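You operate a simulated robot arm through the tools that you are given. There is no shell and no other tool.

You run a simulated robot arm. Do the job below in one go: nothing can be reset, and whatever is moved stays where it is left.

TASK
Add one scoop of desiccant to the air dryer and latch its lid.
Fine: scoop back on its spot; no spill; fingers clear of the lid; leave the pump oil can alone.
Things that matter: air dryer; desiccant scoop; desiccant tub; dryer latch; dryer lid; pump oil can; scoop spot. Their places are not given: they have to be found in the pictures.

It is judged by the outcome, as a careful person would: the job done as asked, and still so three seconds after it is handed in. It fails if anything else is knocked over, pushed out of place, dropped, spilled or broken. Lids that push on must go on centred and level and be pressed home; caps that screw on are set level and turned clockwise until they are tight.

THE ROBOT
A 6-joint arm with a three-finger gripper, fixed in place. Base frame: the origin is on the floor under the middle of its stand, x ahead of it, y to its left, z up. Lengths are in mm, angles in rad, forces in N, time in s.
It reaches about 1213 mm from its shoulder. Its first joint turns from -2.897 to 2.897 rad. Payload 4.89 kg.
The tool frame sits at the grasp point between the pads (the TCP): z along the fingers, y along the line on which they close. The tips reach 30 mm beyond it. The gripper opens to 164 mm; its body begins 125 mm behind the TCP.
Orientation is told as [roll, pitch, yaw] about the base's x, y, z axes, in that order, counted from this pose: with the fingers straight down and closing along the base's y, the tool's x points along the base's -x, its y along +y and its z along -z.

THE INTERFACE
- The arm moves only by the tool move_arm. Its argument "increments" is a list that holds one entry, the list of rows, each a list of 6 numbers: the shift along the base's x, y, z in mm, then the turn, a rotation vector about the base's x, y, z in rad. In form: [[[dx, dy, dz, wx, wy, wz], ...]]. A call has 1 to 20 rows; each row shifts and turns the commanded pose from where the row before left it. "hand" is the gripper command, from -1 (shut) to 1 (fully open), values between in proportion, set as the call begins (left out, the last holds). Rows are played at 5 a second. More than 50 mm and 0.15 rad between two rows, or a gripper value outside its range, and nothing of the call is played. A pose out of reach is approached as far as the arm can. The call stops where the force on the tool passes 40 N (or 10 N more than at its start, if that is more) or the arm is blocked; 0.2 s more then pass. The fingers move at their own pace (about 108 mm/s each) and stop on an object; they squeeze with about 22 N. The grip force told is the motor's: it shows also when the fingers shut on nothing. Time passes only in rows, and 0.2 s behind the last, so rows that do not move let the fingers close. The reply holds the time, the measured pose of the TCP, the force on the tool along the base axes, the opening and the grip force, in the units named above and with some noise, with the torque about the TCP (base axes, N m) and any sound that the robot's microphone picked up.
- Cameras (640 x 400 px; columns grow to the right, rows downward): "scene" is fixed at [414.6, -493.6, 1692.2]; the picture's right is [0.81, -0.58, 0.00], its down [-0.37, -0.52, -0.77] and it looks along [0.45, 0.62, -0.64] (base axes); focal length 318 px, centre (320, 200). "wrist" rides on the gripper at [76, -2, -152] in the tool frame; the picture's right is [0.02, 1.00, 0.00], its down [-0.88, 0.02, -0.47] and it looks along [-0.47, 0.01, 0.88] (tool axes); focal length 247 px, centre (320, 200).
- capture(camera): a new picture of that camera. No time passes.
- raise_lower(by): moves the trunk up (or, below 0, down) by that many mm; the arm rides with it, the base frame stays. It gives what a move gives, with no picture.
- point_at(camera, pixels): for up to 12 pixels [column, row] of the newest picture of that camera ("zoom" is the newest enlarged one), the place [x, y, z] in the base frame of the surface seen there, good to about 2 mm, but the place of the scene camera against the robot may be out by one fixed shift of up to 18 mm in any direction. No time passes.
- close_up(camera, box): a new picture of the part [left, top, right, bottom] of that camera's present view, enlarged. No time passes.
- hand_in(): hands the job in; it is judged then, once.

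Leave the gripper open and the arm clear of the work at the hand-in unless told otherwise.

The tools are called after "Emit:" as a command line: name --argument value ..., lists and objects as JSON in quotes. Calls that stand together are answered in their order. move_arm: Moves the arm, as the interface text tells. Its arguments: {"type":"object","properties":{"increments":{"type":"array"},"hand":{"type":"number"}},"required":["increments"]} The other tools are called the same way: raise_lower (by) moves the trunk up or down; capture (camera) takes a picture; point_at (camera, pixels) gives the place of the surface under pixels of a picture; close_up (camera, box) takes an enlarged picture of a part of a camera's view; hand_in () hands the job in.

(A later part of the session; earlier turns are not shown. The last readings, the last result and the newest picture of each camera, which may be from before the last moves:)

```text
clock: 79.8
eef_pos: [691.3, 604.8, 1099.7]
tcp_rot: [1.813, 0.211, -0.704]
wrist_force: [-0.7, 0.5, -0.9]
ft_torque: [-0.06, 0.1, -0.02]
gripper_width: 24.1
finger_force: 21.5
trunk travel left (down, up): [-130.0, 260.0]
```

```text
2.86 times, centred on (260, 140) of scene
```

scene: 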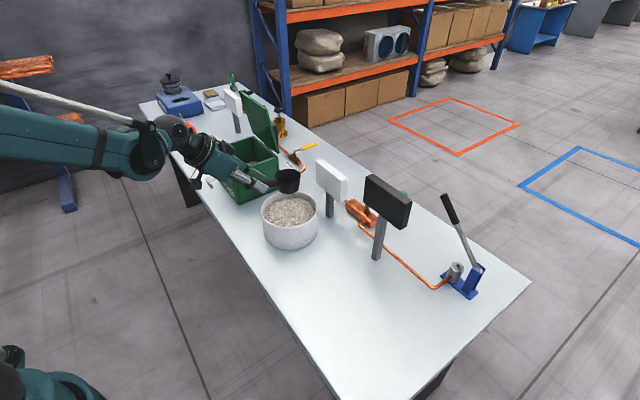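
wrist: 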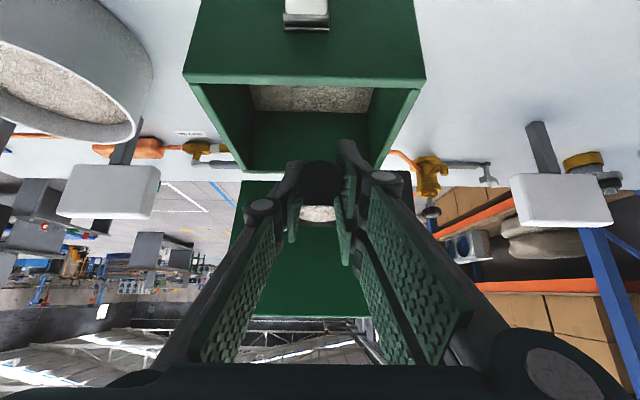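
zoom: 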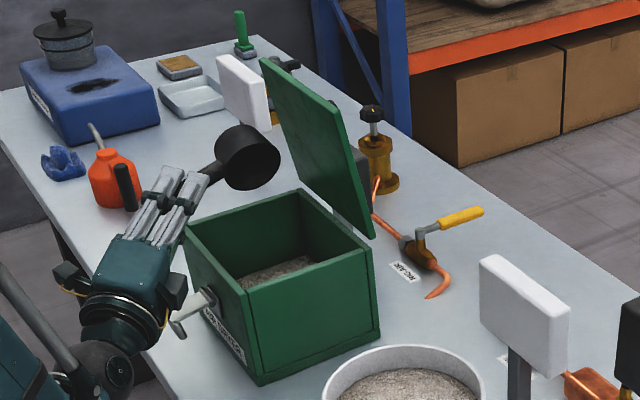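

The measured weight has dropped, so the cup has probably emptied. I roll a little further and hold a second to let it all drop, then look.

Emit:
move_arm --increments '[[[0, 0, 0, 0.06, 0, 0], [0, 0, 0, -0.03, 0, 0], [0, 0, 0, 0.03, 0, 0], [0, 0, 0, 0, 0, 0], [0, 0, 0, 0, 0, 0], [0, 0, 0, 0, 0, 0]]]'

Emit:
close_up --camera "scene" --box '[200, 90, 310, 200]'

```text
clock: 81.2
eef_pos: [690.2, 606.0, 1101.0]
tcp_rot: [1.86, 0.25, -0.692]
wrist_force: [-0.2, 0.1, -1.3]
ft_torque: [-0.07, 0.13, 0.0]
gripper_width: 24.4
finger_force: 22.3
trunk travel left (down, up): [-130.0, 260.0]
```

```text
3.64 times, centred on (255, 145) of scene
```

zoom: 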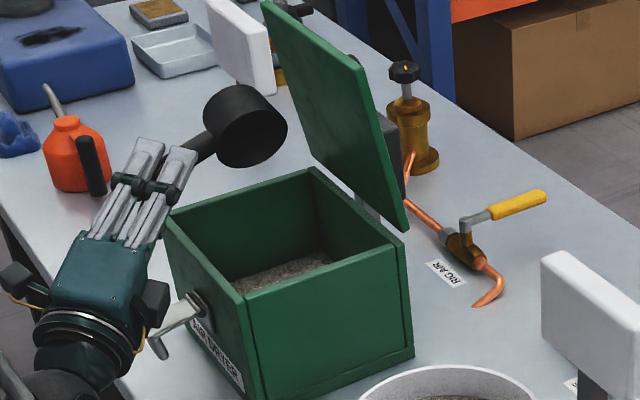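

Now I roll back to level (1.95 rad) and look into the cup.

Emit:
move_arm --increments '[[[0, 0, 2, -0.15, 0, 0], [0, 0, 2, -0.15, 0, 0], [0, 0, 2, -0.15, 0, 0], [0, 0, 2, -0.15, 0, 0], [0, 0, 2, -0.15, 0, 0], [0, 0, 2, -0.15, 0, 0], [0, 0, 2, -0.15, 0, 0], [0, 0, 2, -0.15, 0, 0], [0, 0, 2, -0.15, 0, 0], [0, 0, 2, -0.15, 0, 0], [0, 0, 2, -0.15, 0, 0], [0, 0, 2, -0.15, 0, 0], [0, 0, 0, -0.15, 0, 0], [0, 0, 0, 0, 0, 0]]]'

Emit:
close_up --camera "scene" --box '[200, 90, 310, 200]'

Emit:
capture --camera "wrist"

```text
clock: 84.2
eef_pos: [690.2, 605.4, 1125.1]
tcp_rot: [0.002, -0.73, -0.001]
wrist_force: [0.5, -0.1, -1.9]
ft_torque: [-0.06, 0.13, -0.01]
gripper_width: 24.3
finger_force: 22.1
trunk travel left (down, up): [-130.0, 260.0]
```

```text
3.64 times, centred on (255, 145) of scene
```

zoom: 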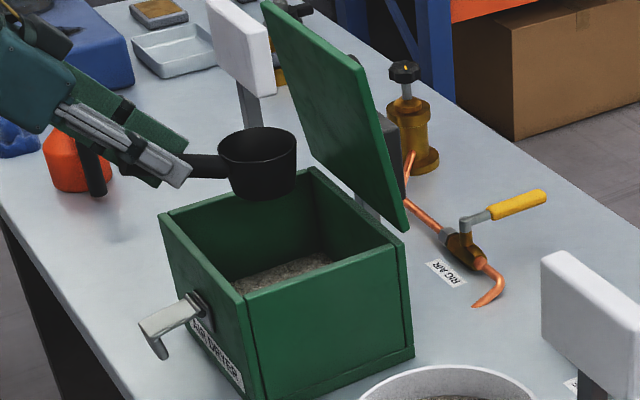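

```text
taken
```

wrist: 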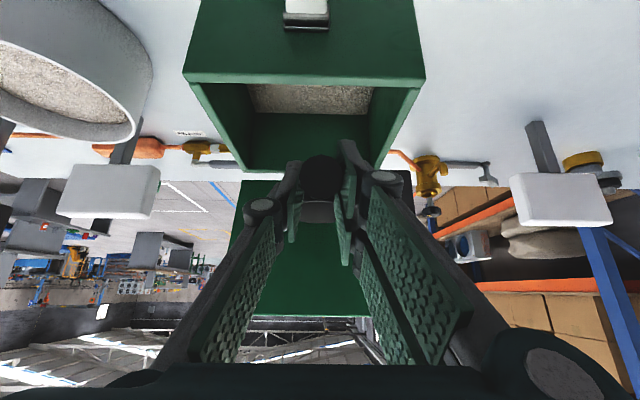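

The cup is empty. I measure the granule level in the dryer now and check the bench around it for spills.

Emit:
point_at --camera "wrist" --pixels '[[270, 95], [310, 95], [350, 95], [310, 108], [280, 105], [340, 105]]'

Emit:
close_up --camera "wrist" --box '[170, 0, 450, 180]'

```text
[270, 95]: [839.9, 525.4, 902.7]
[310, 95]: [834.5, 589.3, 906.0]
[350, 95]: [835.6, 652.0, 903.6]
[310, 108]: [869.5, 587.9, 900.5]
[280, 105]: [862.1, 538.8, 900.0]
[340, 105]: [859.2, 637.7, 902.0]
```

```text
2.22 times, centred on (310, 90) of wrist
```

zoom: 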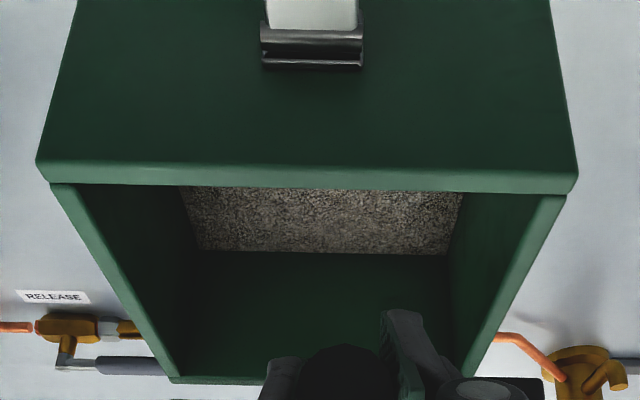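

Nothing is spilled. I carry the empty scoop back to above its spot at the same height, restoring the original pitch of -0.70.

Emit:
move_arm --increments '[[[0, -30, 0, 0, 0.03, 0], [0, -45, 0, 0, 0, 0], [0, -45, 0, 0, 0, 0], [0, -45, 0, 0, 0, 0], [0, -45, 0, 0, 0, 0], [0, -45, 0, 0, 0, 0], [0, -45, 0, 0, 0, 0], [0, -45, 0, 0, 0, 0], [0, -45, 0, 0, 0, 0], [0, -45, 0, 0, 0, 0], [0, -45, 0, 0, 0, 0], [0, -45, 0, 0, 0, 0], [0, -45, 0, 0, 0, 0], [0, -45, 0, 0, 0, 0], [0, -35, 0, 0, 0, 0], [0, -15, 0, 0, 0, 0], [0, 0, 0, 0, 0, 0], [0, 0, 0, 0, 0, 0]]]'

Emit:
close_up --camera "scene" --box '[230, 170, 410, 320]'

```text
clock: 88.0
eef_pos: [689.5, -61.3, 1124.6]
tcp_rot: [0.003, -0.7, -0.002]
wrist_force: [0.2, -0.3, -0.9]
ft_torque: [0.03, 0.12, 0.0]
gripper_width: 24.3
finger_force: 22.3
trunk travel left (down, up): [-130.0, 260.0]
```

```text
2.67 times, centred on (320, 245) of scene
```

zoom: 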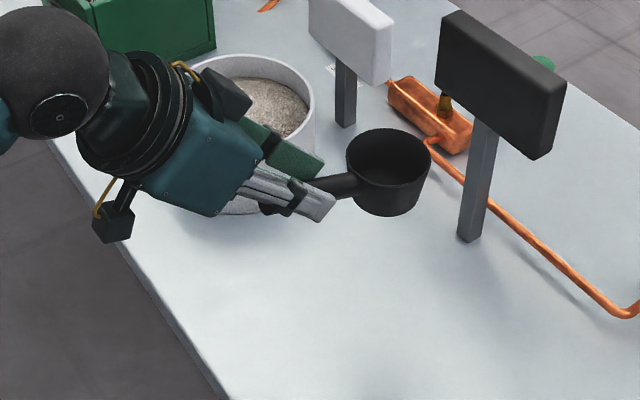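

Emit:
point_at --camera "zoom" --pixels '[[348, 152], [430, 158], [395, 131], [375, 183], [388, 131], [385, 184], [360, 138], [418, 176], [390, 215], [370, 208]]'

```text
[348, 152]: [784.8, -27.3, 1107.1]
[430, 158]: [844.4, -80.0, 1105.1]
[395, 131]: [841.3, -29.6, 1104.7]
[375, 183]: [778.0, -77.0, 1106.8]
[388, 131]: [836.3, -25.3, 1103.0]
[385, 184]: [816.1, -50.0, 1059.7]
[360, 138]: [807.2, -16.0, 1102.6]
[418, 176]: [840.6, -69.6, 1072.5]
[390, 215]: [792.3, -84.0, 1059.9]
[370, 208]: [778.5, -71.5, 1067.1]
```

The scoop is about 0.03 rad nose-down in the grip. I correct this with a small pitch, shift +2 mm in x, and lower to about 20 mm above the bench.

Emit:
move_arm --increments '[[[2, 1, -20, -0.003, -0.035, 0.002], [0, 0, -40, 0, 0, 0], [0, 0, -40, 0, 0, 0], [0, 0, -40, 0, 0, 0], [0, 0, -30, 0, 0, 0], [0, 0, -22, 0, 0, 0], [0, 0, 0, 0, 0, 0], [0, 0, 0, 0, 0, 0]]]'

Emit:
close_up --camera "scene" --box '[250, 210, 410, 330]'

```text
clock: 89.8
eef_pos: [692.2, -59.5, 930.9]
tcp_rot: [-0.002, -0.735, 0.004]
wrist_force: [0.4, -0.4, -1.3]
ft_torque: [-0.01, 0.16, 0.0]
gripper_width: 24.2
finger_force: 21.6
trunk travel left (down, up): [-130.0, 260.0]
```

```text
3.33 times, centred on (330, 270) of scene
```

zoom: 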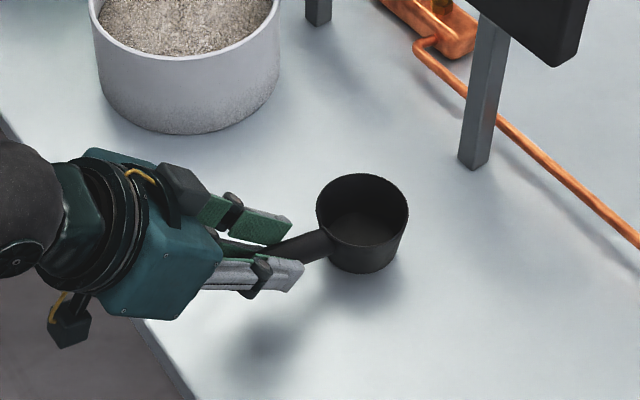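

I measure the rim here to judge the remaining height and tilt.

Emit:
point_at --camera "zoom" --pixels '[[318, 205], [407, 212], [368, 175], [345, 240], [362, 215], [365, 271], [330, 260], [365, 285]]'

```text
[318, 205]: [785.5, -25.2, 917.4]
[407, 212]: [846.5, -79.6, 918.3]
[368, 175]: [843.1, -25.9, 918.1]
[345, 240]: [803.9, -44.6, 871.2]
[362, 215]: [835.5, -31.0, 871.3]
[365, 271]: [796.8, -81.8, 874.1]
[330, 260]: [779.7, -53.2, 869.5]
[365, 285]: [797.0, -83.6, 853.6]
```

It's level now, and about 15 mm above its resting height. I lower 12 mm, then creep down until the weight comes off.

Emit:
move_arm --increments '[[[0, 0, -6, 0, 0, 0], [0, 0, -6, 0, 0, 0], [0, 0, 0, 0, 0, 0]]]'

Emit:
move_arm --increments '[[[0, 0, -1, 0, 0, 0], [0, 0, -1, 0, 0, 0], [0, 0, -1, 0, 0, 0], [0, 0, 0, 0, 0, 0]]]'

```text
clock: 90.6
eef_pos: [692.2, -60.5, 920.8]
tcp_rot: [-0.001, -0.736, 0.003]
wrist_force: [0.1, -0.3, -1.6]
ft_torque: [0.02, 0.1, 0.04]
gripper_width: 24.0
finger_force: 21.9
trunk travel left (down, up): [-130.0, 260.0]
```

```text
clock: 91.6
eef_pos: [691.9, -58.4, 917.8]
tcp_rot: [-0.002, -0.738, 0.003]
wrist_force: [-1.5, -1.4, 10.1]
ft_torque: [0.02, -0.7, -0.08]
gripper_width: 24.4
finger_force: 22.2
trunk travel left (down, up): [-130.0, 260.0]
```

The cup has made contact (10 N). I ease up by 1 mm and look before letting go.

Emit:
move_arm --increments '[[[0, 0, 0.8, 0, 0, 0], [0, 0, 0, 0, 0, 0], [0, 0, 0, 0, 0, 0]]]'

Emit:
close_up --camera "scene" --box '[250, 210, 410, 330]'

Emit:
point_at --camera "zoom" --pixels '[[317, 218], [406, 224], [368, 187], [345, 255], [365, 283], [365, 300]]'

```text
clock: 92.4
eef_pos: [691.7, -58.5, 919.3]
tcp_rot: [-0.002, -0.735, 0.006]
wrist_force: [0.3, -0.2, -2.0]
ft_torque: [0.04, 0.07, 0.01]
gripper_width: 24.1
finger_force: 22.8
trunk travel left (down, up): [-130.0, 260.0]
```

```text
3.33 times, centred on (330, 270) of scene
```

zoom: 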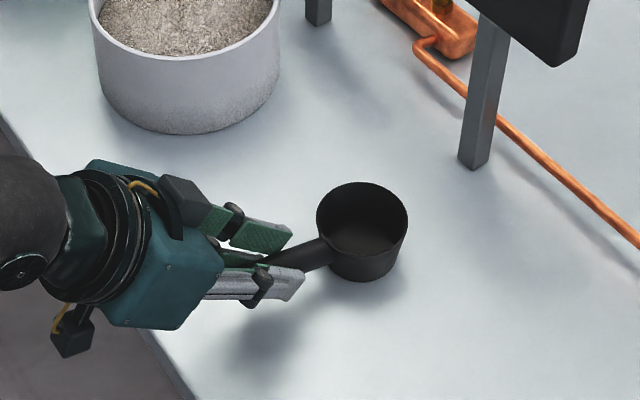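

```text
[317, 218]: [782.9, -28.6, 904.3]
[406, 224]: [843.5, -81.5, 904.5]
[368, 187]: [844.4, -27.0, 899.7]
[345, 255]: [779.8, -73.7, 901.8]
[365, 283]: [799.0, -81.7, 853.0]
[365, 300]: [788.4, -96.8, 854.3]
```

It's about 1 mm above the bench. I lower 0.7 mm and open the fingers slightly, then fully.

Emit:
move_arm --increments '[[[0, 0, -0.7, 0, 0, 0], [0, 0, 0, 0, 0, 0]]]'

Emit:
move_arm --increments '[[[0, 0, 0, 0, 0, 0], [0, 0, 0, 0, 0, 0]]]' --hand -0.6

Emit:
move_arm --increments '[[[0, 0, 0, 0, 0, 0], [0, 0, 0, 0, 0, 0], [0, 0, 0, 0, 0, 0]]]' --hand 0.2

Emit:
close_up --camera "scene" --box '[250, 210, 410, 330]'

```text
clock: 93.0
eef_pos: [691.6, -59.2, 917.6]
tcp_rot: [-0.003, -0.737, 0.005]
wrist_force: [-0.2, 2.2, 8.0]
ft_torque: [0.04, -0.68, 0.13]
gripper_width: 24.4
finger_force: 22.2
trunk travel left (down, up): [-130.0, 260.0]
```

```text
clock: 93.6
eef_pos: [692.1, -60.3, 917.3]
tcp_rot: [-0.001, -0.734, 0.004]
wrist_force: [-0.2, 0.2, -0.5]
ft_torque: [0.0, -0.02, -0.02]
gripper_width: 32.8
finger_force: 0.0
trunk travel left (down, up): [-130.0, 260.0]
```

```text
clock: 94.4
eef_pos: [691.4, -60.1, 917.8]
tcp_rot: [-0.002, -0.734, 0.005]
wrist_force: [0.9, -0.2, 0.4]
ft_torque: [0.01, 0.02, 0.0]
gripper_width: 98.1
finger_force: 0.0
trunk travel left (down, up): [-130.0, 260.0]
```

```text
3.33 times, centred on (330, 270) of scene
```

zoom: 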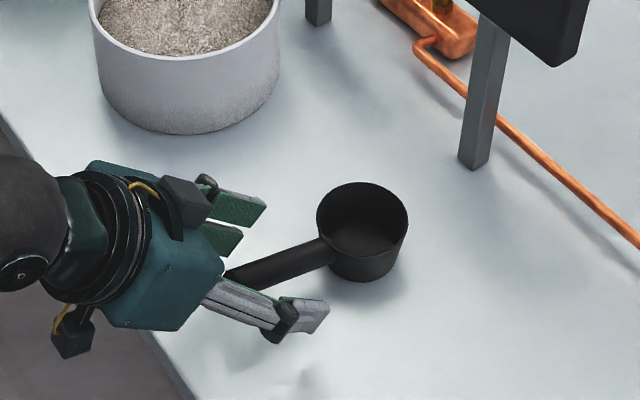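

Released cleanly. I rise straight up (nothing is under the handle), then return to vertical and look at the scoop from above.

Emit:
move_arm --increments '[[[0, 0, 20, 0, 0, 0], [0, 0, 40, 0, 0, 0], [0, 0, 45, 0, 0, 0], [0, 0, 45, 0, 0, 0], [0, 0, 0, 0, 0.14, 0], [0, 0, 0, 0, 0.14, 0], [-10, 0, 0, 0, 0.14, 0], [-20, 0, 0, 0, 0.14, 0], [-20, 0, 0, 0, 0.14, 0], [0, 0, 0, 0, 0.035, 0], [0, 0, 0, 0, 0, 0]]]'

Emit:
capture --camera "wrist"

Emit:
capture --camera "scene"

```text
clock: 96.8
eef_pos: [643.2, -60.4, 1067.9]
tcp_rot: [0.001, 0.0, 0.002]
wrist_force: [0.2, 0.3, 0.0]
ft_torque: [0.06, 0.02, -0.01]
gripper_width: 98.5
finger_force: 0.0
trunk travel left (down, up): [-130.0, 260.0]
```

```text
taken
```

wrist: 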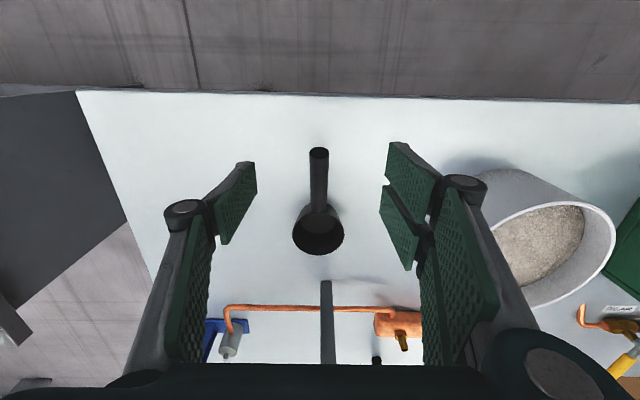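

```text
taken
```

scene: 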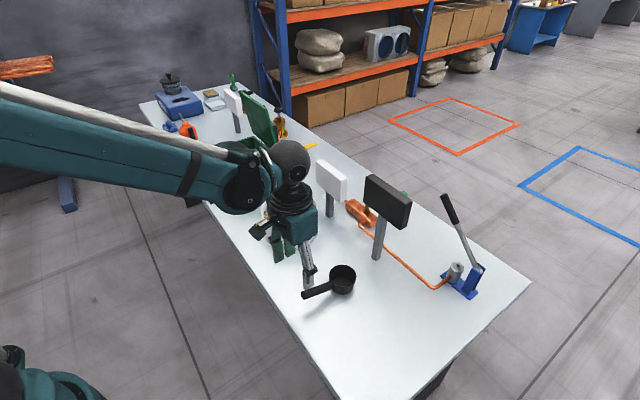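

Emit:
point_at --camera "wrist" --pixels '[[319, 151], [319, 160], [319, 170], [319, 180], [319, 190], [318, 200], [318, 251], [293, 230], [343, 230], [318, 235]]'

Emit:
close_up --camera "wrist" --box '[240, 130, 400, 270]'

```text
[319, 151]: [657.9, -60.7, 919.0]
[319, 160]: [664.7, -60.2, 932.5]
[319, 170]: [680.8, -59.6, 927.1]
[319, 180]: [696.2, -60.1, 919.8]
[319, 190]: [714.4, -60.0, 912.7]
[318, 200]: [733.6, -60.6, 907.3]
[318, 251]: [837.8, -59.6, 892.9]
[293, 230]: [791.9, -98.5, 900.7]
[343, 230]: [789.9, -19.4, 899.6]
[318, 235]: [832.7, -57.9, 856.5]
```

```text
2.86 times, centred on (320, 200) of wrist
```

zoom: 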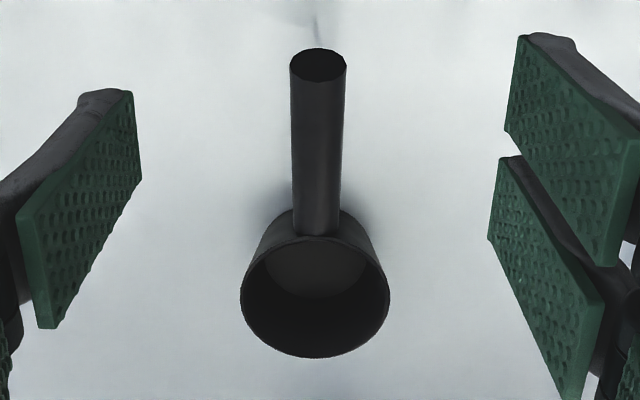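

The scoop is back on its spot (handle end 658, far rim 838, y≈-60). Now the lid and latch. I raise the arm and move across in front of the dryer for a close look, staying at x≈600 and high.

Emit:
move_arm --increments '[[[-10, 0, 40, 0, 0, 0], [-10, 0, 40, 0, 0, 0], [-10, 0, 40, 0, 0, 0], [0, 40, 20, 0, 0, 0], [0, 48, 0, 0, 0, 0], [0, 48, 0, 0, 0, 0], [0, 48, 0, 0, 0, 0], [0, 48, 0, 0, 0, 0], [0, 48, 0, 0, 0, 0], [0, 48, 0, 0, 0, 0], [0, 48, 0, 0, 0, 0], [0, 48, 0, 0, 0, 0], [0, 48, 0, 0, 0, 0], [0, 48, 0, 0, 0, 0], [0, 48, 0, 0, 0, 0], [0, 48, 0, 0, 0, 0], [0, 48, 0, 0, 0, 0], [0, 0, 0, 0, 0, 0]]]'

Emit:
capture --camera "wrist"

Emit:
capture --camera "scene"

```text
clock: 100.6
eef_pos: [613.2, 602.3, 1208.7]
tcp_rot: [-0.001, 0.001, 0.001]
wrist_force: [-0.3, 0.5, -0.8]
ft_torque: [-0.1, 0.08, 0.02]
gripper_width: 98.3
finger_force: 0.0
trunk travel left (down, up): [-130.0, 260.0]
```

```text
taken
```

wrist: 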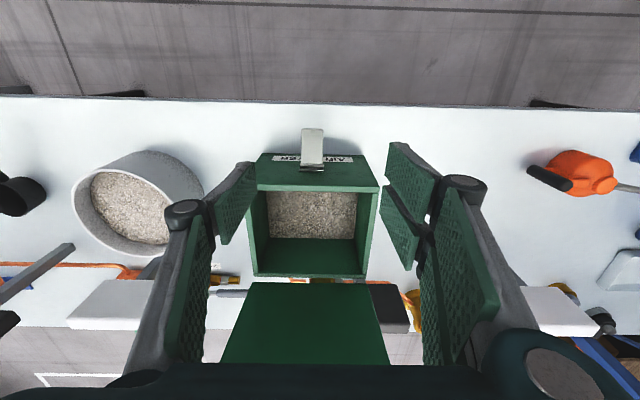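

```text
taken
```

scene: 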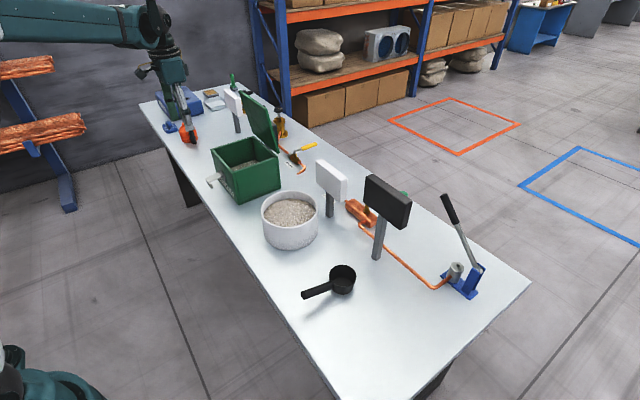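

Emit:
close_up --camera "wrist" --box '[250, 115, 390, 205]'

Emit:
close_up --camera "scene" --box '[195, 160, 265, 210]'

Emit:
close_up --camera "scene" --box '[225, 80, 300, 165]'

```text
4.44 times, centred on (320, 160) of wrist
```

zoom: 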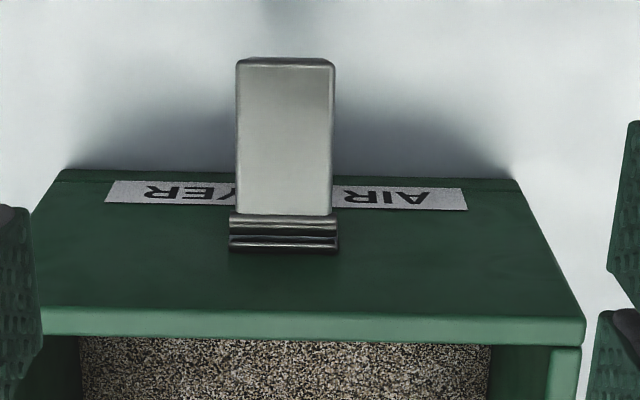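

```text
8.00 times, centred on (230, 185) of scene
```

zoom: 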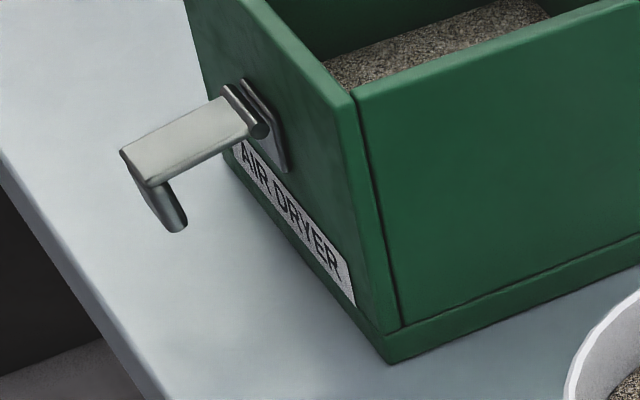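

```text
4.71 times, centred on (262, 122) of scene
```

zoom: 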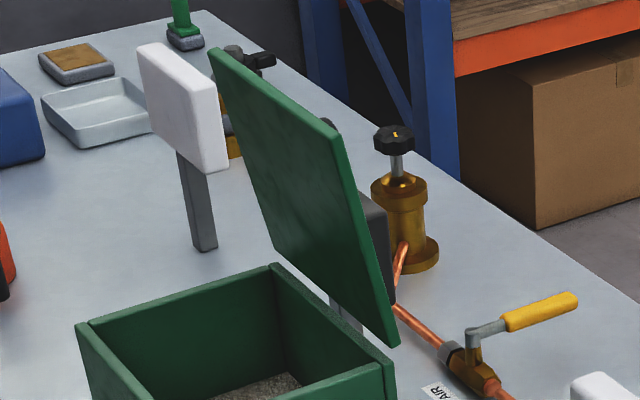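

The latch is a hinged lever on the box front, open and sticking out toward the robot, with a finger tab at its end; it should swing up against the closed lid. First I measure the lid and the latch from here.

Emit:
point_at --camera "wrist" --pixels '[[252, 284], [365, 284], [305, 284], [222, 360], [388, 360], [305, 360], [305, 320], [258, 190], [376, 190], [305, 278], [305, 273], [254, 272]]'

Emit:
point_at --camera "wrist" --pixels '[[312, 130], [303, 135], [322, 135], [312, 145], [312, 160], [300, 168], [324, 168], [312, 170], [312, 182], [312, 128], [259, 158], [364, 158]]'

Emit:
close_up --camera "scene" --box '[195, 160, 265, 210]'

Emit:
point_at --camera "zoom" --pixels '[[125, 152], [160, 178], [222, 100], [250, 130], [180, 140], [175, 228], [155, 195], [180, 200], [240, 85], [285, 165], [262, 130], [185, 215]]'

```text
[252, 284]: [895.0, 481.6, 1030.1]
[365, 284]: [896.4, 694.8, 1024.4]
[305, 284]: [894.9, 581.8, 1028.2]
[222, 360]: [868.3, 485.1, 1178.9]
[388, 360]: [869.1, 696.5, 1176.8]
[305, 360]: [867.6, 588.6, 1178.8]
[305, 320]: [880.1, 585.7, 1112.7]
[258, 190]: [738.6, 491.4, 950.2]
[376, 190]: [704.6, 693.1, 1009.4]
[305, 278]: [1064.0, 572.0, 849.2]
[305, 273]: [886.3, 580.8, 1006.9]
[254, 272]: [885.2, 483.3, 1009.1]
```

```text
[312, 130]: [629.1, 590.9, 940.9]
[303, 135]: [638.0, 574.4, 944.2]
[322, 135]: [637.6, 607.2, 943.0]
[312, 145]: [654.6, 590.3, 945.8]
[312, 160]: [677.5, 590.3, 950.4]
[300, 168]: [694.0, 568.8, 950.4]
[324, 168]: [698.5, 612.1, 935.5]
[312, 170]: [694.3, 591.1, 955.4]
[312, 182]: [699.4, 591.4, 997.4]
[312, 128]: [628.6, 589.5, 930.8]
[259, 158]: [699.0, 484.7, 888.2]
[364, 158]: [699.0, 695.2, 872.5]
```

```text
8.00 times, centred on (230, 185) of scene
```

zoom: 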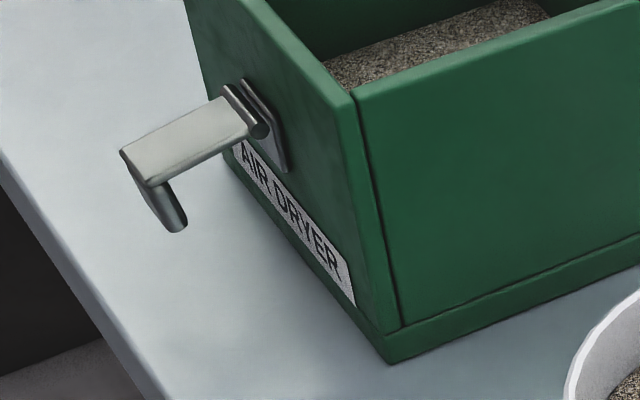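

```text
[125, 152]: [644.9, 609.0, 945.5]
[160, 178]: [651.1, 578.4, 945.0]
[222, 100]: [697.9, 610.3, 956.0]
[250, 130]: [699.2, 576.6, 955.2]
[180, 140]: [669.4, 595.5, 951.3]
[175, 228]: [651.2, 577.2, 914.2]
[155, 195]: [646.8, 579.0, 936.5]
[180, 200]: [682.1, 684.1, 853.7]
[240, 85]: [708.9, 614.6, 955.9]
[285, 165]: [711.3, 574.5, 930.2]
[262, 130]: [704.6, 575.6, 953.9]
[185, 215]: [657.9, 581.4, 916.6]
```

Lid: inner face leans from (895, 1028) to its free edge at (866, 1218), hinged at the back (x≈900). I'll push it closed from behind with shut fingers, so no finger gets under it. I rise above the lid (tips about 60 mm over its top edge), then go across to behind it.

Emit:
move_arm --increments '[[[0, -4, 35, 0, 0, 0], [0, -4, 35, 0, 0, 0], [0, -4, 30, 0, 0, 0], [45, 0, 0, 0, 0, 0], [45, 0, 0, 0, 0, 0], [45, 0, 0, 0, 0, 0], [45, 0, 0, 0, 0, 0], [45, 0, 0, 0, 0, 0], [45, 0, 0, 0, 0, 0], [42, 0, 0, 0, 0, 0], [0, 0, 0, 0, 0, 0], [0, 0, 0, 0, 0, 0]]]' --hand -1

Emit:
capture --camera "wrist"

Emit:
capture --camera "scene"

```text
clock: 103.2
eef_pos: [925.3, 594.7, 1308.3]
tcp_rot: [-0.001, 0.0, 0.002]
wrist_force: [0.5, -0.9, -0.4]
ft_torque: [0.02, 0.14, 0.0]
gripper_width: 0.2
finger_force: 22.3
trunk travel left (down, up): [-130.0, 260.0]
```

```text
taken
```

wrist: 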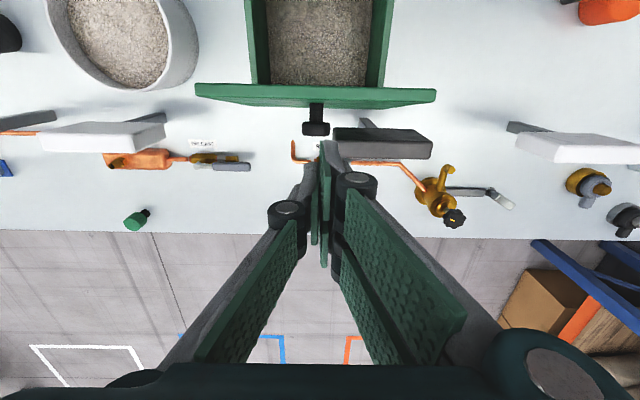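

```text
taken
```

scene: 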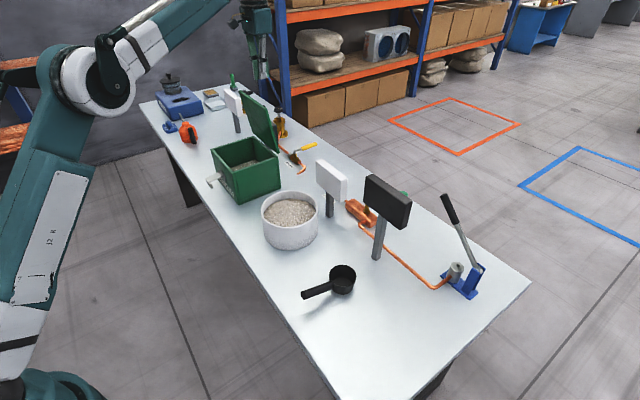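

Reachable. There is something black behind the lid at about (316,120). I zoom in to see what it is.

Emit:
close_up --camera "wrist" --box '[190, 60, 450, 230]'

Emit:
point_at --camera "wrist" --pixels '[[316, 110], [316, 120], [316, 130], [305, 130], [328, 130], [316, 97], [210, 95], [420, 95], [210, 88], [420, 91], [380, 132], [380, 145]]'

```text
2.35 times, centred on (320, 145) of wrist
```

zoom: 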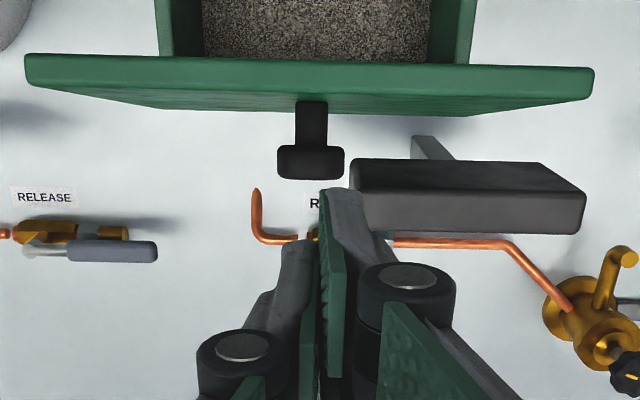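

```text
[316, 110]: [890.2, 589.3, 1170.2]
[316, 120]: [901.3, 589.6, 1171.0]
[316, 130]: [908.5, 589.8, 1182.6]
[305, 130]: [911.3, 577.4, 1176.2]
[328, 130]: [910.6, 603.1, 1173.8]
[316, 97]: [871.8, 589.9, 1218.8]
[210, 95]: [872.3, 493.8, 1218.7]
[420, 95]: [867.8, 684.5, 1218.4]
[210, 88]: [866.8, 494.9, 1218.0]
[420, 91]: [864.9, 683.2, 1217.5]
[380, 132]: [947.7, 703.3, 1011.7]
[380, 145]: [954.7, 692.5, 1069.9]
```

It is a T-shaped knob on the lid's outer face (flange at x≈911, y 577–603, z≈1174). I'll push on that knob with the closed fingers, well away from the lid's edges. I move to x≈952, y≈585 and go down behind the knob.

Emit:
move_arm --increments '[[[27, -10, 0, 0, 0, 0], [0, 0, -30, 0, 0, 0], [0, 0, -30, 0, 0, 0], [0, 0, -30, 0, 0, 0], [0, 0, -29, 0, 0, 0], [0, 0, 0, 0, 0, 0], [0, 0, 0, 0, 0, 0]]]'

Emit:
capture --camera "wrist"

Emit:
close_up --camera "scene" --box '[200, 60, 330, 170]'

```text
clock: 104.8
eef_pos: [951.5, 584.7, 1188.8]
tcp_rot: [0.0, 0.0, 0.001]
wrist_force: [-0.1, -0.4, -0.3]
ft_torque: [-0.05, 0.0, 0.02]
gripper_width: 0.0
finger_force: 21.9
trunk travel left (down, up): [-130.0, 260.0]
```

```text
taken
```

wrist: 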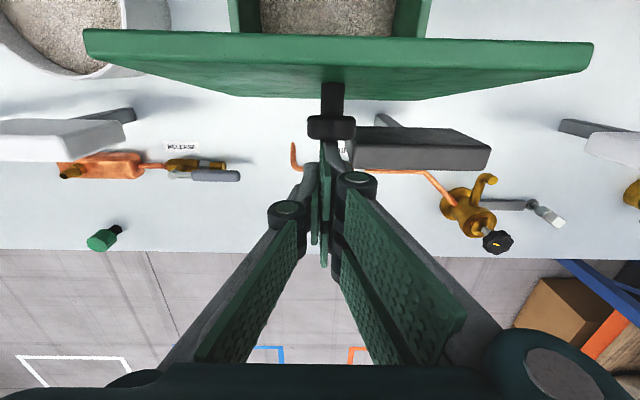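

```text
3.64 times, centred on (265, 115) of scene
```

zoom: 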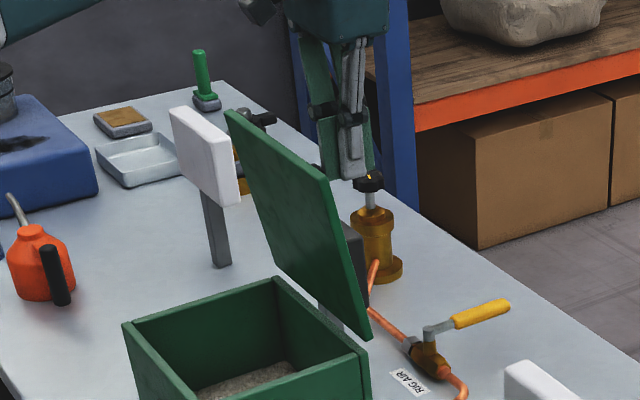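

I measure the knob and the finger tips from here.

Emit:
point_at --camera "wrist" --pixels '[[331, 118], [331, 128], [331, 136], [310, 128], [352, 128], [331, 95], [331, 65], [313, 165], [325, 145], [345, 165], [331, 40], [331, 50]]'

Emit:
close_up --camera "wrist" --box '[250, 70, 410, 280]'

```text
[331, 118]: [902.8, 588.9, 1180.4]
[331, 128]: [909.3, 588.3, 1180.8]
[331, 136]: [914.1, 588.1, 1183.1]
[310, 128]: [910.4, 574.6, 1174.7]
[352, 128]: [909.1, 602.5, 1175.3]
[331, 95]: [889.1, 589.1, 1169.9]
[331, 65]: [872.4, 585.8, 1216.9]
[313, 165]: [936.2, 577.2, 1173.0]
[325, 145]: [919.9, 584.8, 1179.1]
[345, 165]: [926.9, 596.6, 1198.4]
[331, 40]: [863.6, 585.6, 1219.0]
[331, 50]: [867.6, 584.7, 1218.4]
```

```text
1.90 times, centred on (330, 175) of wrist
```

zoom: 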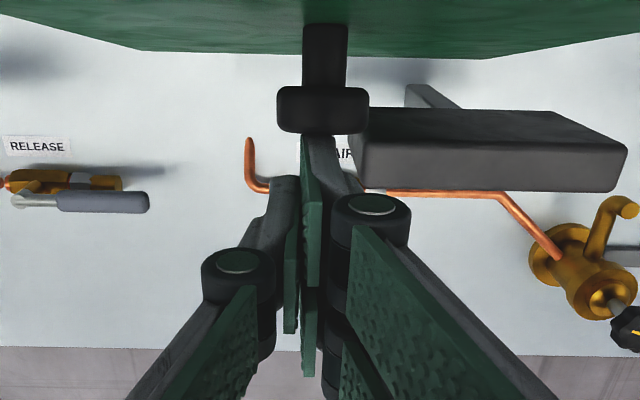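

The rear finger is about 6 mm behind the knob flange. I push toward -x in small steps to about 65° and watch the force.

Emit:
move_arm --increments '[[[-6, 0, 4, 0, 0, 0], [-6, 0, 4, 0, 0, 0], [-6, 0, 3, 0, 0, 0], [-7, 0, 2, 0, 0, 0], [-7, 0, 0, 0, 0, 0], [-7, 0, -1, 0, 0, 0], [-7, 0, -1, 0, 0, 0], [-6, 0, -1, 0, 0, 0], [0, 0, 0, 0, 0, 0]]]'

Emit:
capture --camera "wrist"

Emit:
close_up --camera "scene" --box '[190, 60, 330, 210]'

```text
clock: 106.8
eef_pos: [897.6, 582.8, 1199.3]
tcp_rot: [0.0, 0.0, 0.002]
wrist_force: [-0.2, 0.6, 1.1]
ft_torque: [0.0, 0.01, 0.02]
gripper_width: 0.0
finger_force: 22.2
trunk travel left (down, up): [-130.0, 260.0]
```

```text
taken
```

wrist: 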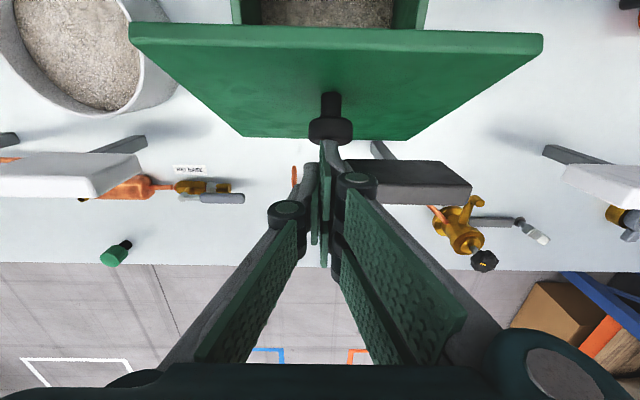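

```text
2.67 times, centred on (260, 135) of scene
```

zoom: 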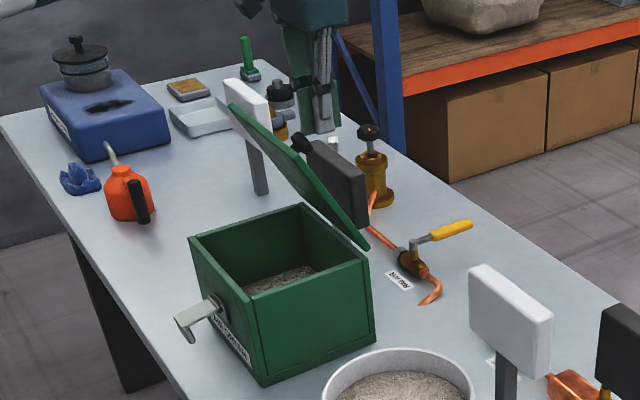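

The lid swings smoothly with almost no force. I measure its present angle.

Emit:
point_at --camera "wrist" --pixels '[[331, 123], [331, 135], [331, 97], [331, 60], [331, 38], [331, 30], [250, 130], [325, 150]]'

```text
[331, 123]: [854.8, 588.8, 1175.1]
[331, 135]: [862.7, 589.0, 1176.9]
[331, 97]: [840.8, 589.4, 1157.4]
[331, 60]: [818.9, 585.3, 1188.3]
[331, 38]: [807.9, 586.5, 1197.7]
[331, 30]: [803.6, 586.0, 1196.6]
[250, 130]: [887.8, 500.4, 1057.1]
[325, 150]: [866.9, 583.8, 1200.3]
```

The lid is at about 60° and staying with the finger. I continue along the arc to about 35°.

Emit:
move_arm --increments '[[[-10.6, 1, -3, 0, 0, 0], [-11, 0, -5, 0, 0, 0], [-10, 0, -5, 0, 0, 0], [-10, 0, -6, 0, 0, 0], [-10, 0, -7, 0, 0, 0], [-8, 0, -7, 0, 0, 0], [-6, 0, -5, 0, 0, 0], [0, 0, 0, 0, 0, 0]]]'

Emit:
capture --camera "wrist"

Emit:
close_up --camera "scene" --box '[190, 60, 330, 210]'

```text
clock: 108.6
eef_pos: [833.2, 584.5, 1160.4]
tcp_rot: [0.0, 0.0, 0.001]
wrist_force: [0.2, -0.7, -0.4]
ft_torque: [0.04, -0.01, -0.01]
gripper_width: 0.0
finger_force: 22.0
trunk travel left (down, up): [-130.0, 260.0]
```

```text
taken
```

wrist: 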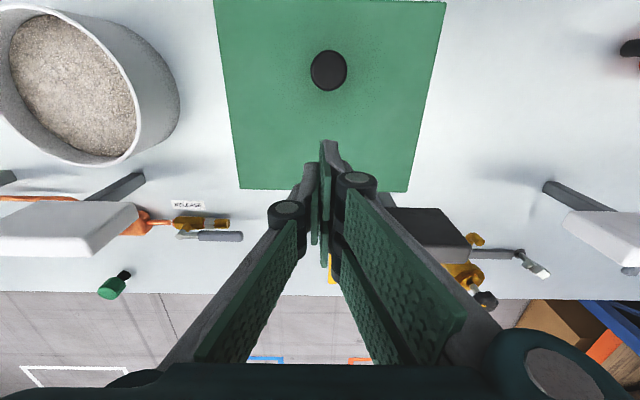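

```text
2.67 times, centred on (260, 135) of scene
```

zoom: 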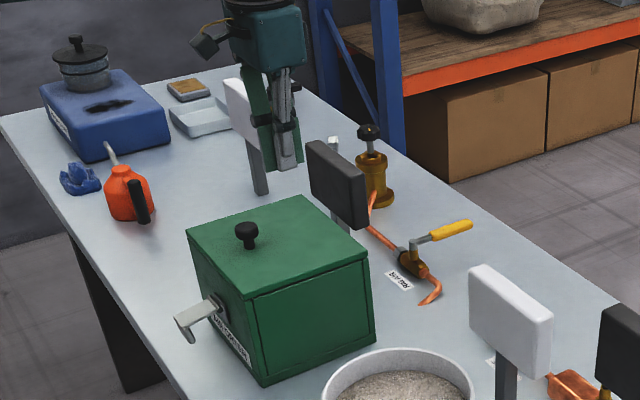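

The lid has dropped shut on its own. I check that it sits flat on the box.

Emit:
point_at --camera "wrist" --pixels '[[230, 10], [435, 15], [330, 15], [240, 180], [405, 182], [330, 120], [328, 62], [328, 85], [225, 95], [425, 95]]'

Emit:
close_up --camera "scene" --box '[195, 130, 295, 210]'

```text
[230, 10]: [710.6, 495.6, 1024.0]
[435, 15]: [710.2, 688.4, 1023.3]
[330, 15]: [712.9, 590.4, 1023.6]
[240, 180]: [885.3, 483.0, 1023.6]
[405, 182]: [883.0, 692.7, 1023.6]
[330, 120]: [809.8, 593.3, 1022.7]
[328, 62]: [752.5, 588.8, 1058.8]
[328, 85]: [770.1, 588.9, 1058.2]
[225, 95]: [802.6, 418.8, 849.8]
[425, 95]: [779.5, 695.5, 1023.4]
```

```text
5.00 times, centred on (245, 170) of scene
```

zoom: 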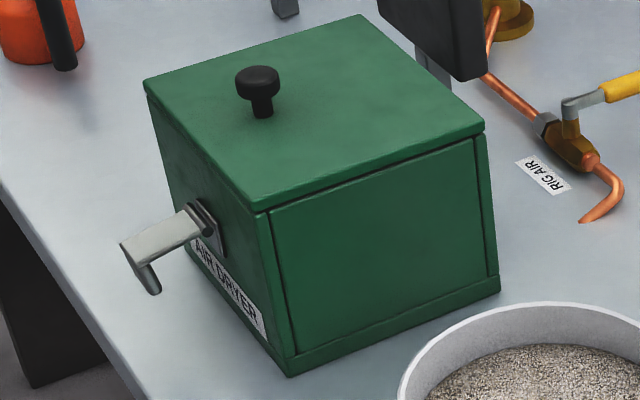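

The lid lies flat and level (z≈1023.5 all over). Now the latch. I'll lift it from below with the single finger pointing forward horizontally. First I retreat: up over the lid, back to x≈530, y≈640.

Emit:
move_arm --increments '[[[0, 0, 40, 0, 0, 0], [0, 0, 45, 0, 0, 0], [-20, 0, 20, 0, 0, 0], [-48, 6, 0, 0, 0, 0], [-48, 8, 0, 0, 0, 0], [-48, 8, 0, 0, 0, 0], [-48, 8, 0, 0, 0, 0], [-48, 8, 0, 0, 0, 0], [-45, 8, 0, 0, 0, 0], [0, 8, -40, 0, 0, 0], [0, 0, -45, 0, 0, 0], [0, 0, -45, 0, 0, 0], [0, 0, -40, 0, 0, 0], [0, 0, 0, 0, 0, 0]]]' --hand -1

Emit:
capture --camera "wrist"

Emit:
capture --camera "scene"

```text
clock: 111.6
eef_pos: [526.9, 638.6, 1094.9]
tcp_rot: [-0.001, -0.001, 0.004]
wrist_force: [0.4, 0.0, -0.8]
ft_torque: [-0.02, 0.03, 0.0]
gripper_width: 0.0
finger_force: 21.8
trunk travel left (down, up): [-130.0, 260.0]
```

```text
taken
```

wrist: 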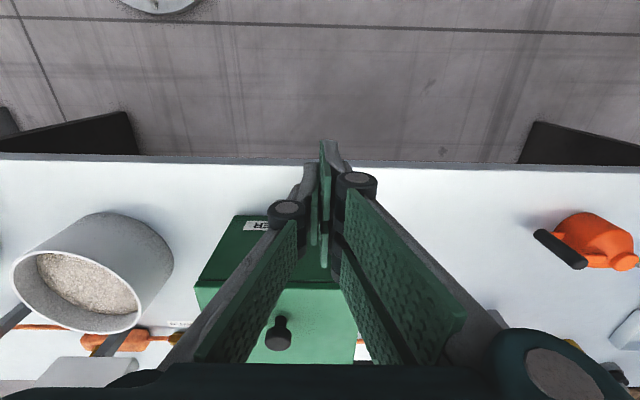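

```text
taken
```

scene: 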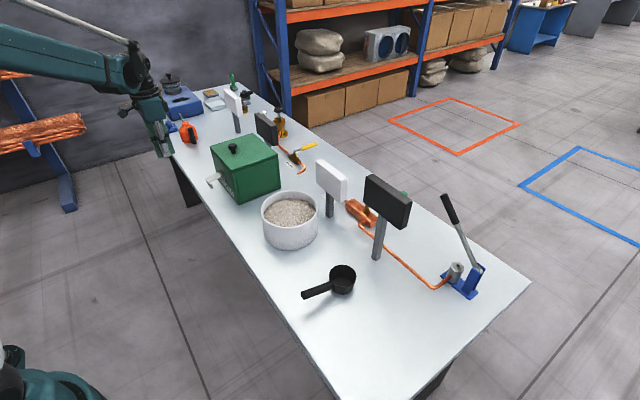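

Clear of the lid. I rotate the gripper back toward horizontal in steps and see how far it goes.

Emit:
move_arm --increments '[[[0, 0, 0, 0, -0.143, 0], [0, 0, 0, 0, -0.143, 0], [0, 0, 0, 0, -0.143, 0], [0, 0, 0, 0, -0.143, 0], [0, 0, 0, 0, -0.143, 0], [0, 0, 0, 0, -0.143, 0], [0, 0, 0, 0, -0.143, 0], [0, 0, 0, 0, -0.143, 0], [0, 0, 0, 0, -0.143, 0], [0, 0, 0, 0, -0.143, 0], [0, 0, 0, 0, -0.14, 0], [0, 0, 0, 0, 0, 0], [0, 0, 0, 0, 0, 0]]]'

Emit:
capture --camera "wrist"

Emit:
capture --camera "scene"

```text
clock: 114.4
eef_pos: [527.7, 638.2, 1096.0]
tcp_rot: [-1.338, -1.568, 1.338]
wrist_force: [0.4, 0.1, -0.7]
ft_torque: [-0.04, -0.01, 0.01]
gripper_width: 0.0
finger_force: 21.9
trunk travel left (down, up): [-130.0, 260.0]
```

```text
taken
```

wrist: 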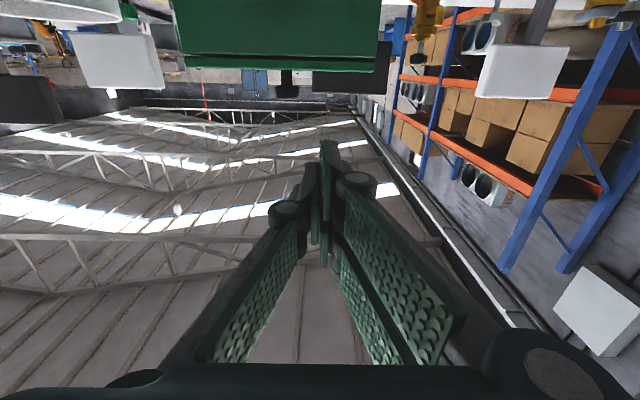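

```text
taken
```

scene: 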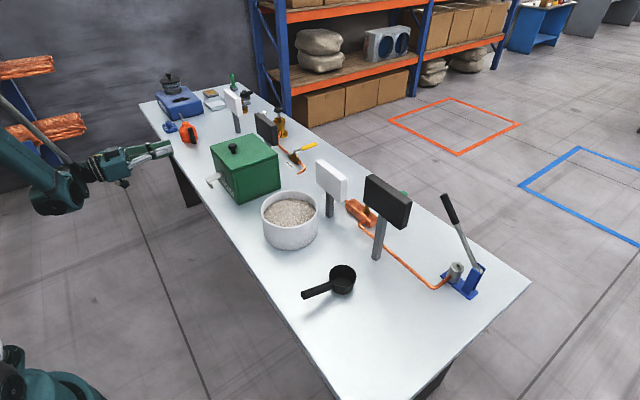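

The gripper is horizontal, pointing at the dryer. I open it halfway (so the single finger on the -y side can act alone) and lower in front of the bench edge.

Emit:
move_arm --increments '[[[0, 0, -35, 0, 0, 0], [0, 0, -40, 0, 0, 0], [0, 0, -40, 0, 0, 0], [0, 0, -40, 0, 0, 0], [0, 0, 0, 0, 0, 0], [0, 0, 0, 0, 0, 0]]]' --hand 0

Emit:
capture --camera "wrist"

Emit:
capture --camera "scene"

```text
clock: 115.8
eef_pos: [529.6, 639.1, 940.6]
tcp_rot: [-0.424, -1.567, 0.423]
wrist_force: [0.0, -0.4, 0.4]
ft_torque: [-0.03, -0.05, -0.03]
gripper_width: 82.2
finger_force: 0.1
trunk travel left (down, up): [-130.0, 260.0]
```

```text
taken
```

wrist: 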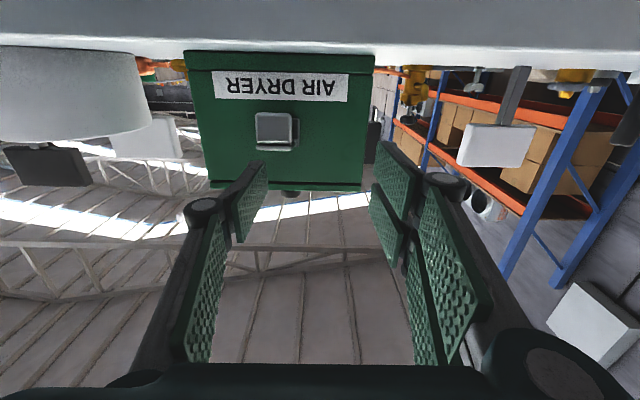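

```text
taken
```

scene: 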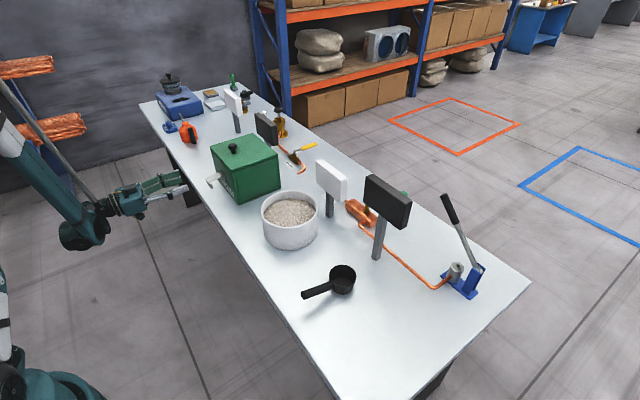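

Now I see the box front with the latch (picture upside down) at about (275,130). I zoom and measure.

Emit:
close_up --camera "wrist" --box '[180, 40, 380, 200]'

Emit:
point_at --camera "wrist" --pixels '[[274, 118], [274, 126], [274, 134], [274, 141], [262, 128], [288, 128], [295, 145], [275, 150], [250, 180], [266, 172], [268, 200], [240, 225]]'

```text
2.50 times, centred on (280, 120) of wrist
```

zoom: 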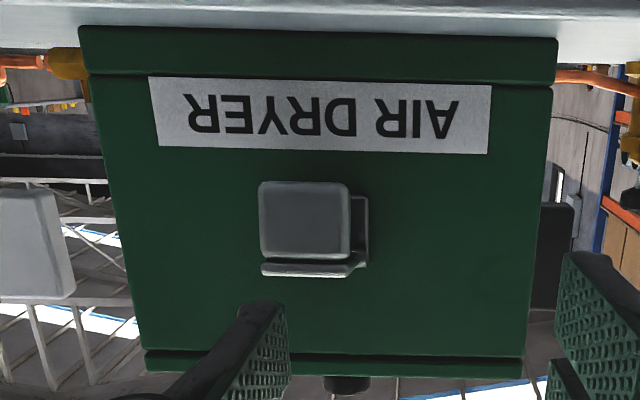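

```text
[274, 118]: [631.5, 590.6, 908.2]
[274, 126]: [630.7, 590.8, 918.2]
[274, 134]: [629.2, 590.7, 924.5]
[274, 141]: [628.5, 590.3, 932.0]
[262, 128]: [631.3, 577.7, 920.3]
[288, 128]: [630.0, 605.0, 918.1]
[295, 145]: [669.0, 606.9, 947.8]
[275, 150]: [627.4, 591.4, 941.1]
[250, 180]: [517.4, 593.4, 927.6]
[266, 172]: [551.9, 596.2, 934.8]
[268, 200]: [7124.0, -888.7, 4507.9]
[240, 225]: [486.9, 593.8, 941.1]
```

The tab is a plate at x≈630, y 574–607, with its lower edge at z≈907, 57 mm above the bench. I roll the gripper 15° so the finger pair goes up and the single finger is lowest, then lower so that finger is midway in the gap, still off the bench edge.

Emit:
move_arm --increments '[[[0, 2.5, 0, 0.13, 0, 0], [0, 2.5, 0, 0.13, 0, 0], [0, 0, -20, 0, 0, 0], [0, 0, -27, 0, 0, 0], [0, 0, 0, 0, 0, 0], [0, 0, 0, 0, 0, 0]]]'

Emit:
capture --camera "wrist"

Emit:
close_up --camera "wrist" --box '[150, 60, 410, 240]'

Emit:
close_up --camera "scene" --box '[140, 140, 260, 230]'

```text
clock: 117.2
eef_pos: [535.9, 663.9, 909.4]
tcp_rot: [1.56, -1.311, -1.561]
wrist_force: [-0.3, -0.3, -0.1]
ft_torque: [0.0, -0.05, 0.01]
gripper_width: 82.2
finger_force: 0.0
out of reach, approached as far as the arm can: row 3, 4
trunk travel left (down, up): [-130.0, 260.0]
```

```text
taken
```

wrist: 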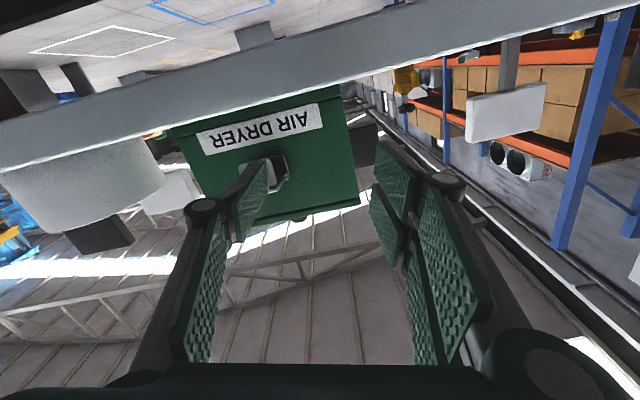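

```text
2.22 times, centred on (280, 150) of wrist
```

zoom: 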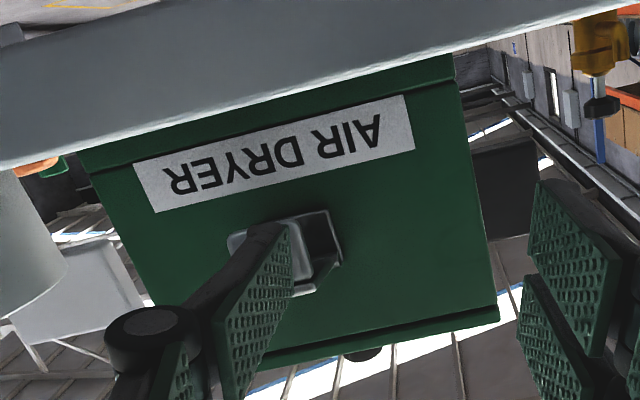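

```text
4.44 times, centred on (200, 185) of scene
```

zoom: 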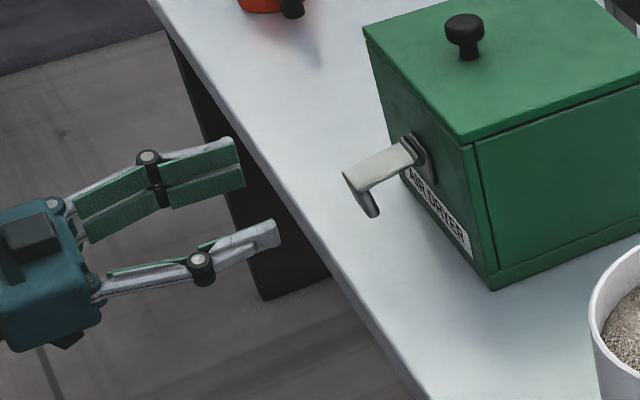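

The arm is at its low limit. I raise the arm 60 mm, lower the trunk 90 mm, and re-measure, still off the bench edge.

Emit:
move_arm --increments '[[[-4, -10, 30, 0, 0, 0], [-3, -10, 30, 0, 0, 0], [0, 0, 0, 0, 0, 0]]]'

Emit:
raise_lower --by -90

```text
clock: 118.0
eef_pos: [528.2, 644.7, 969.3]
tcp_rot: [1.567, -1.313, -1.565]
wrist_force: [-0.1, 0.6, -0.2]
ft_torque: [0.0, 0.01, -0.04]
gripper_width: 82.0
finger_force: 0.0
trunk travel left (down, up): [-130.0, 260.0]
```

```text
clock: 119.2
eef_pos: [528.5, 644.6, 879.8]
tcp_rot: [1.567, -1.312, -1.565]
wrist_force: [-0.9, 0.2, 0.0]
ft_torque: [0.0, 0.01, 0.01]
gripper_width: 82.0
finger_force: 0.0
trunk travel left (down, up): [-40.0, 350.0]
```

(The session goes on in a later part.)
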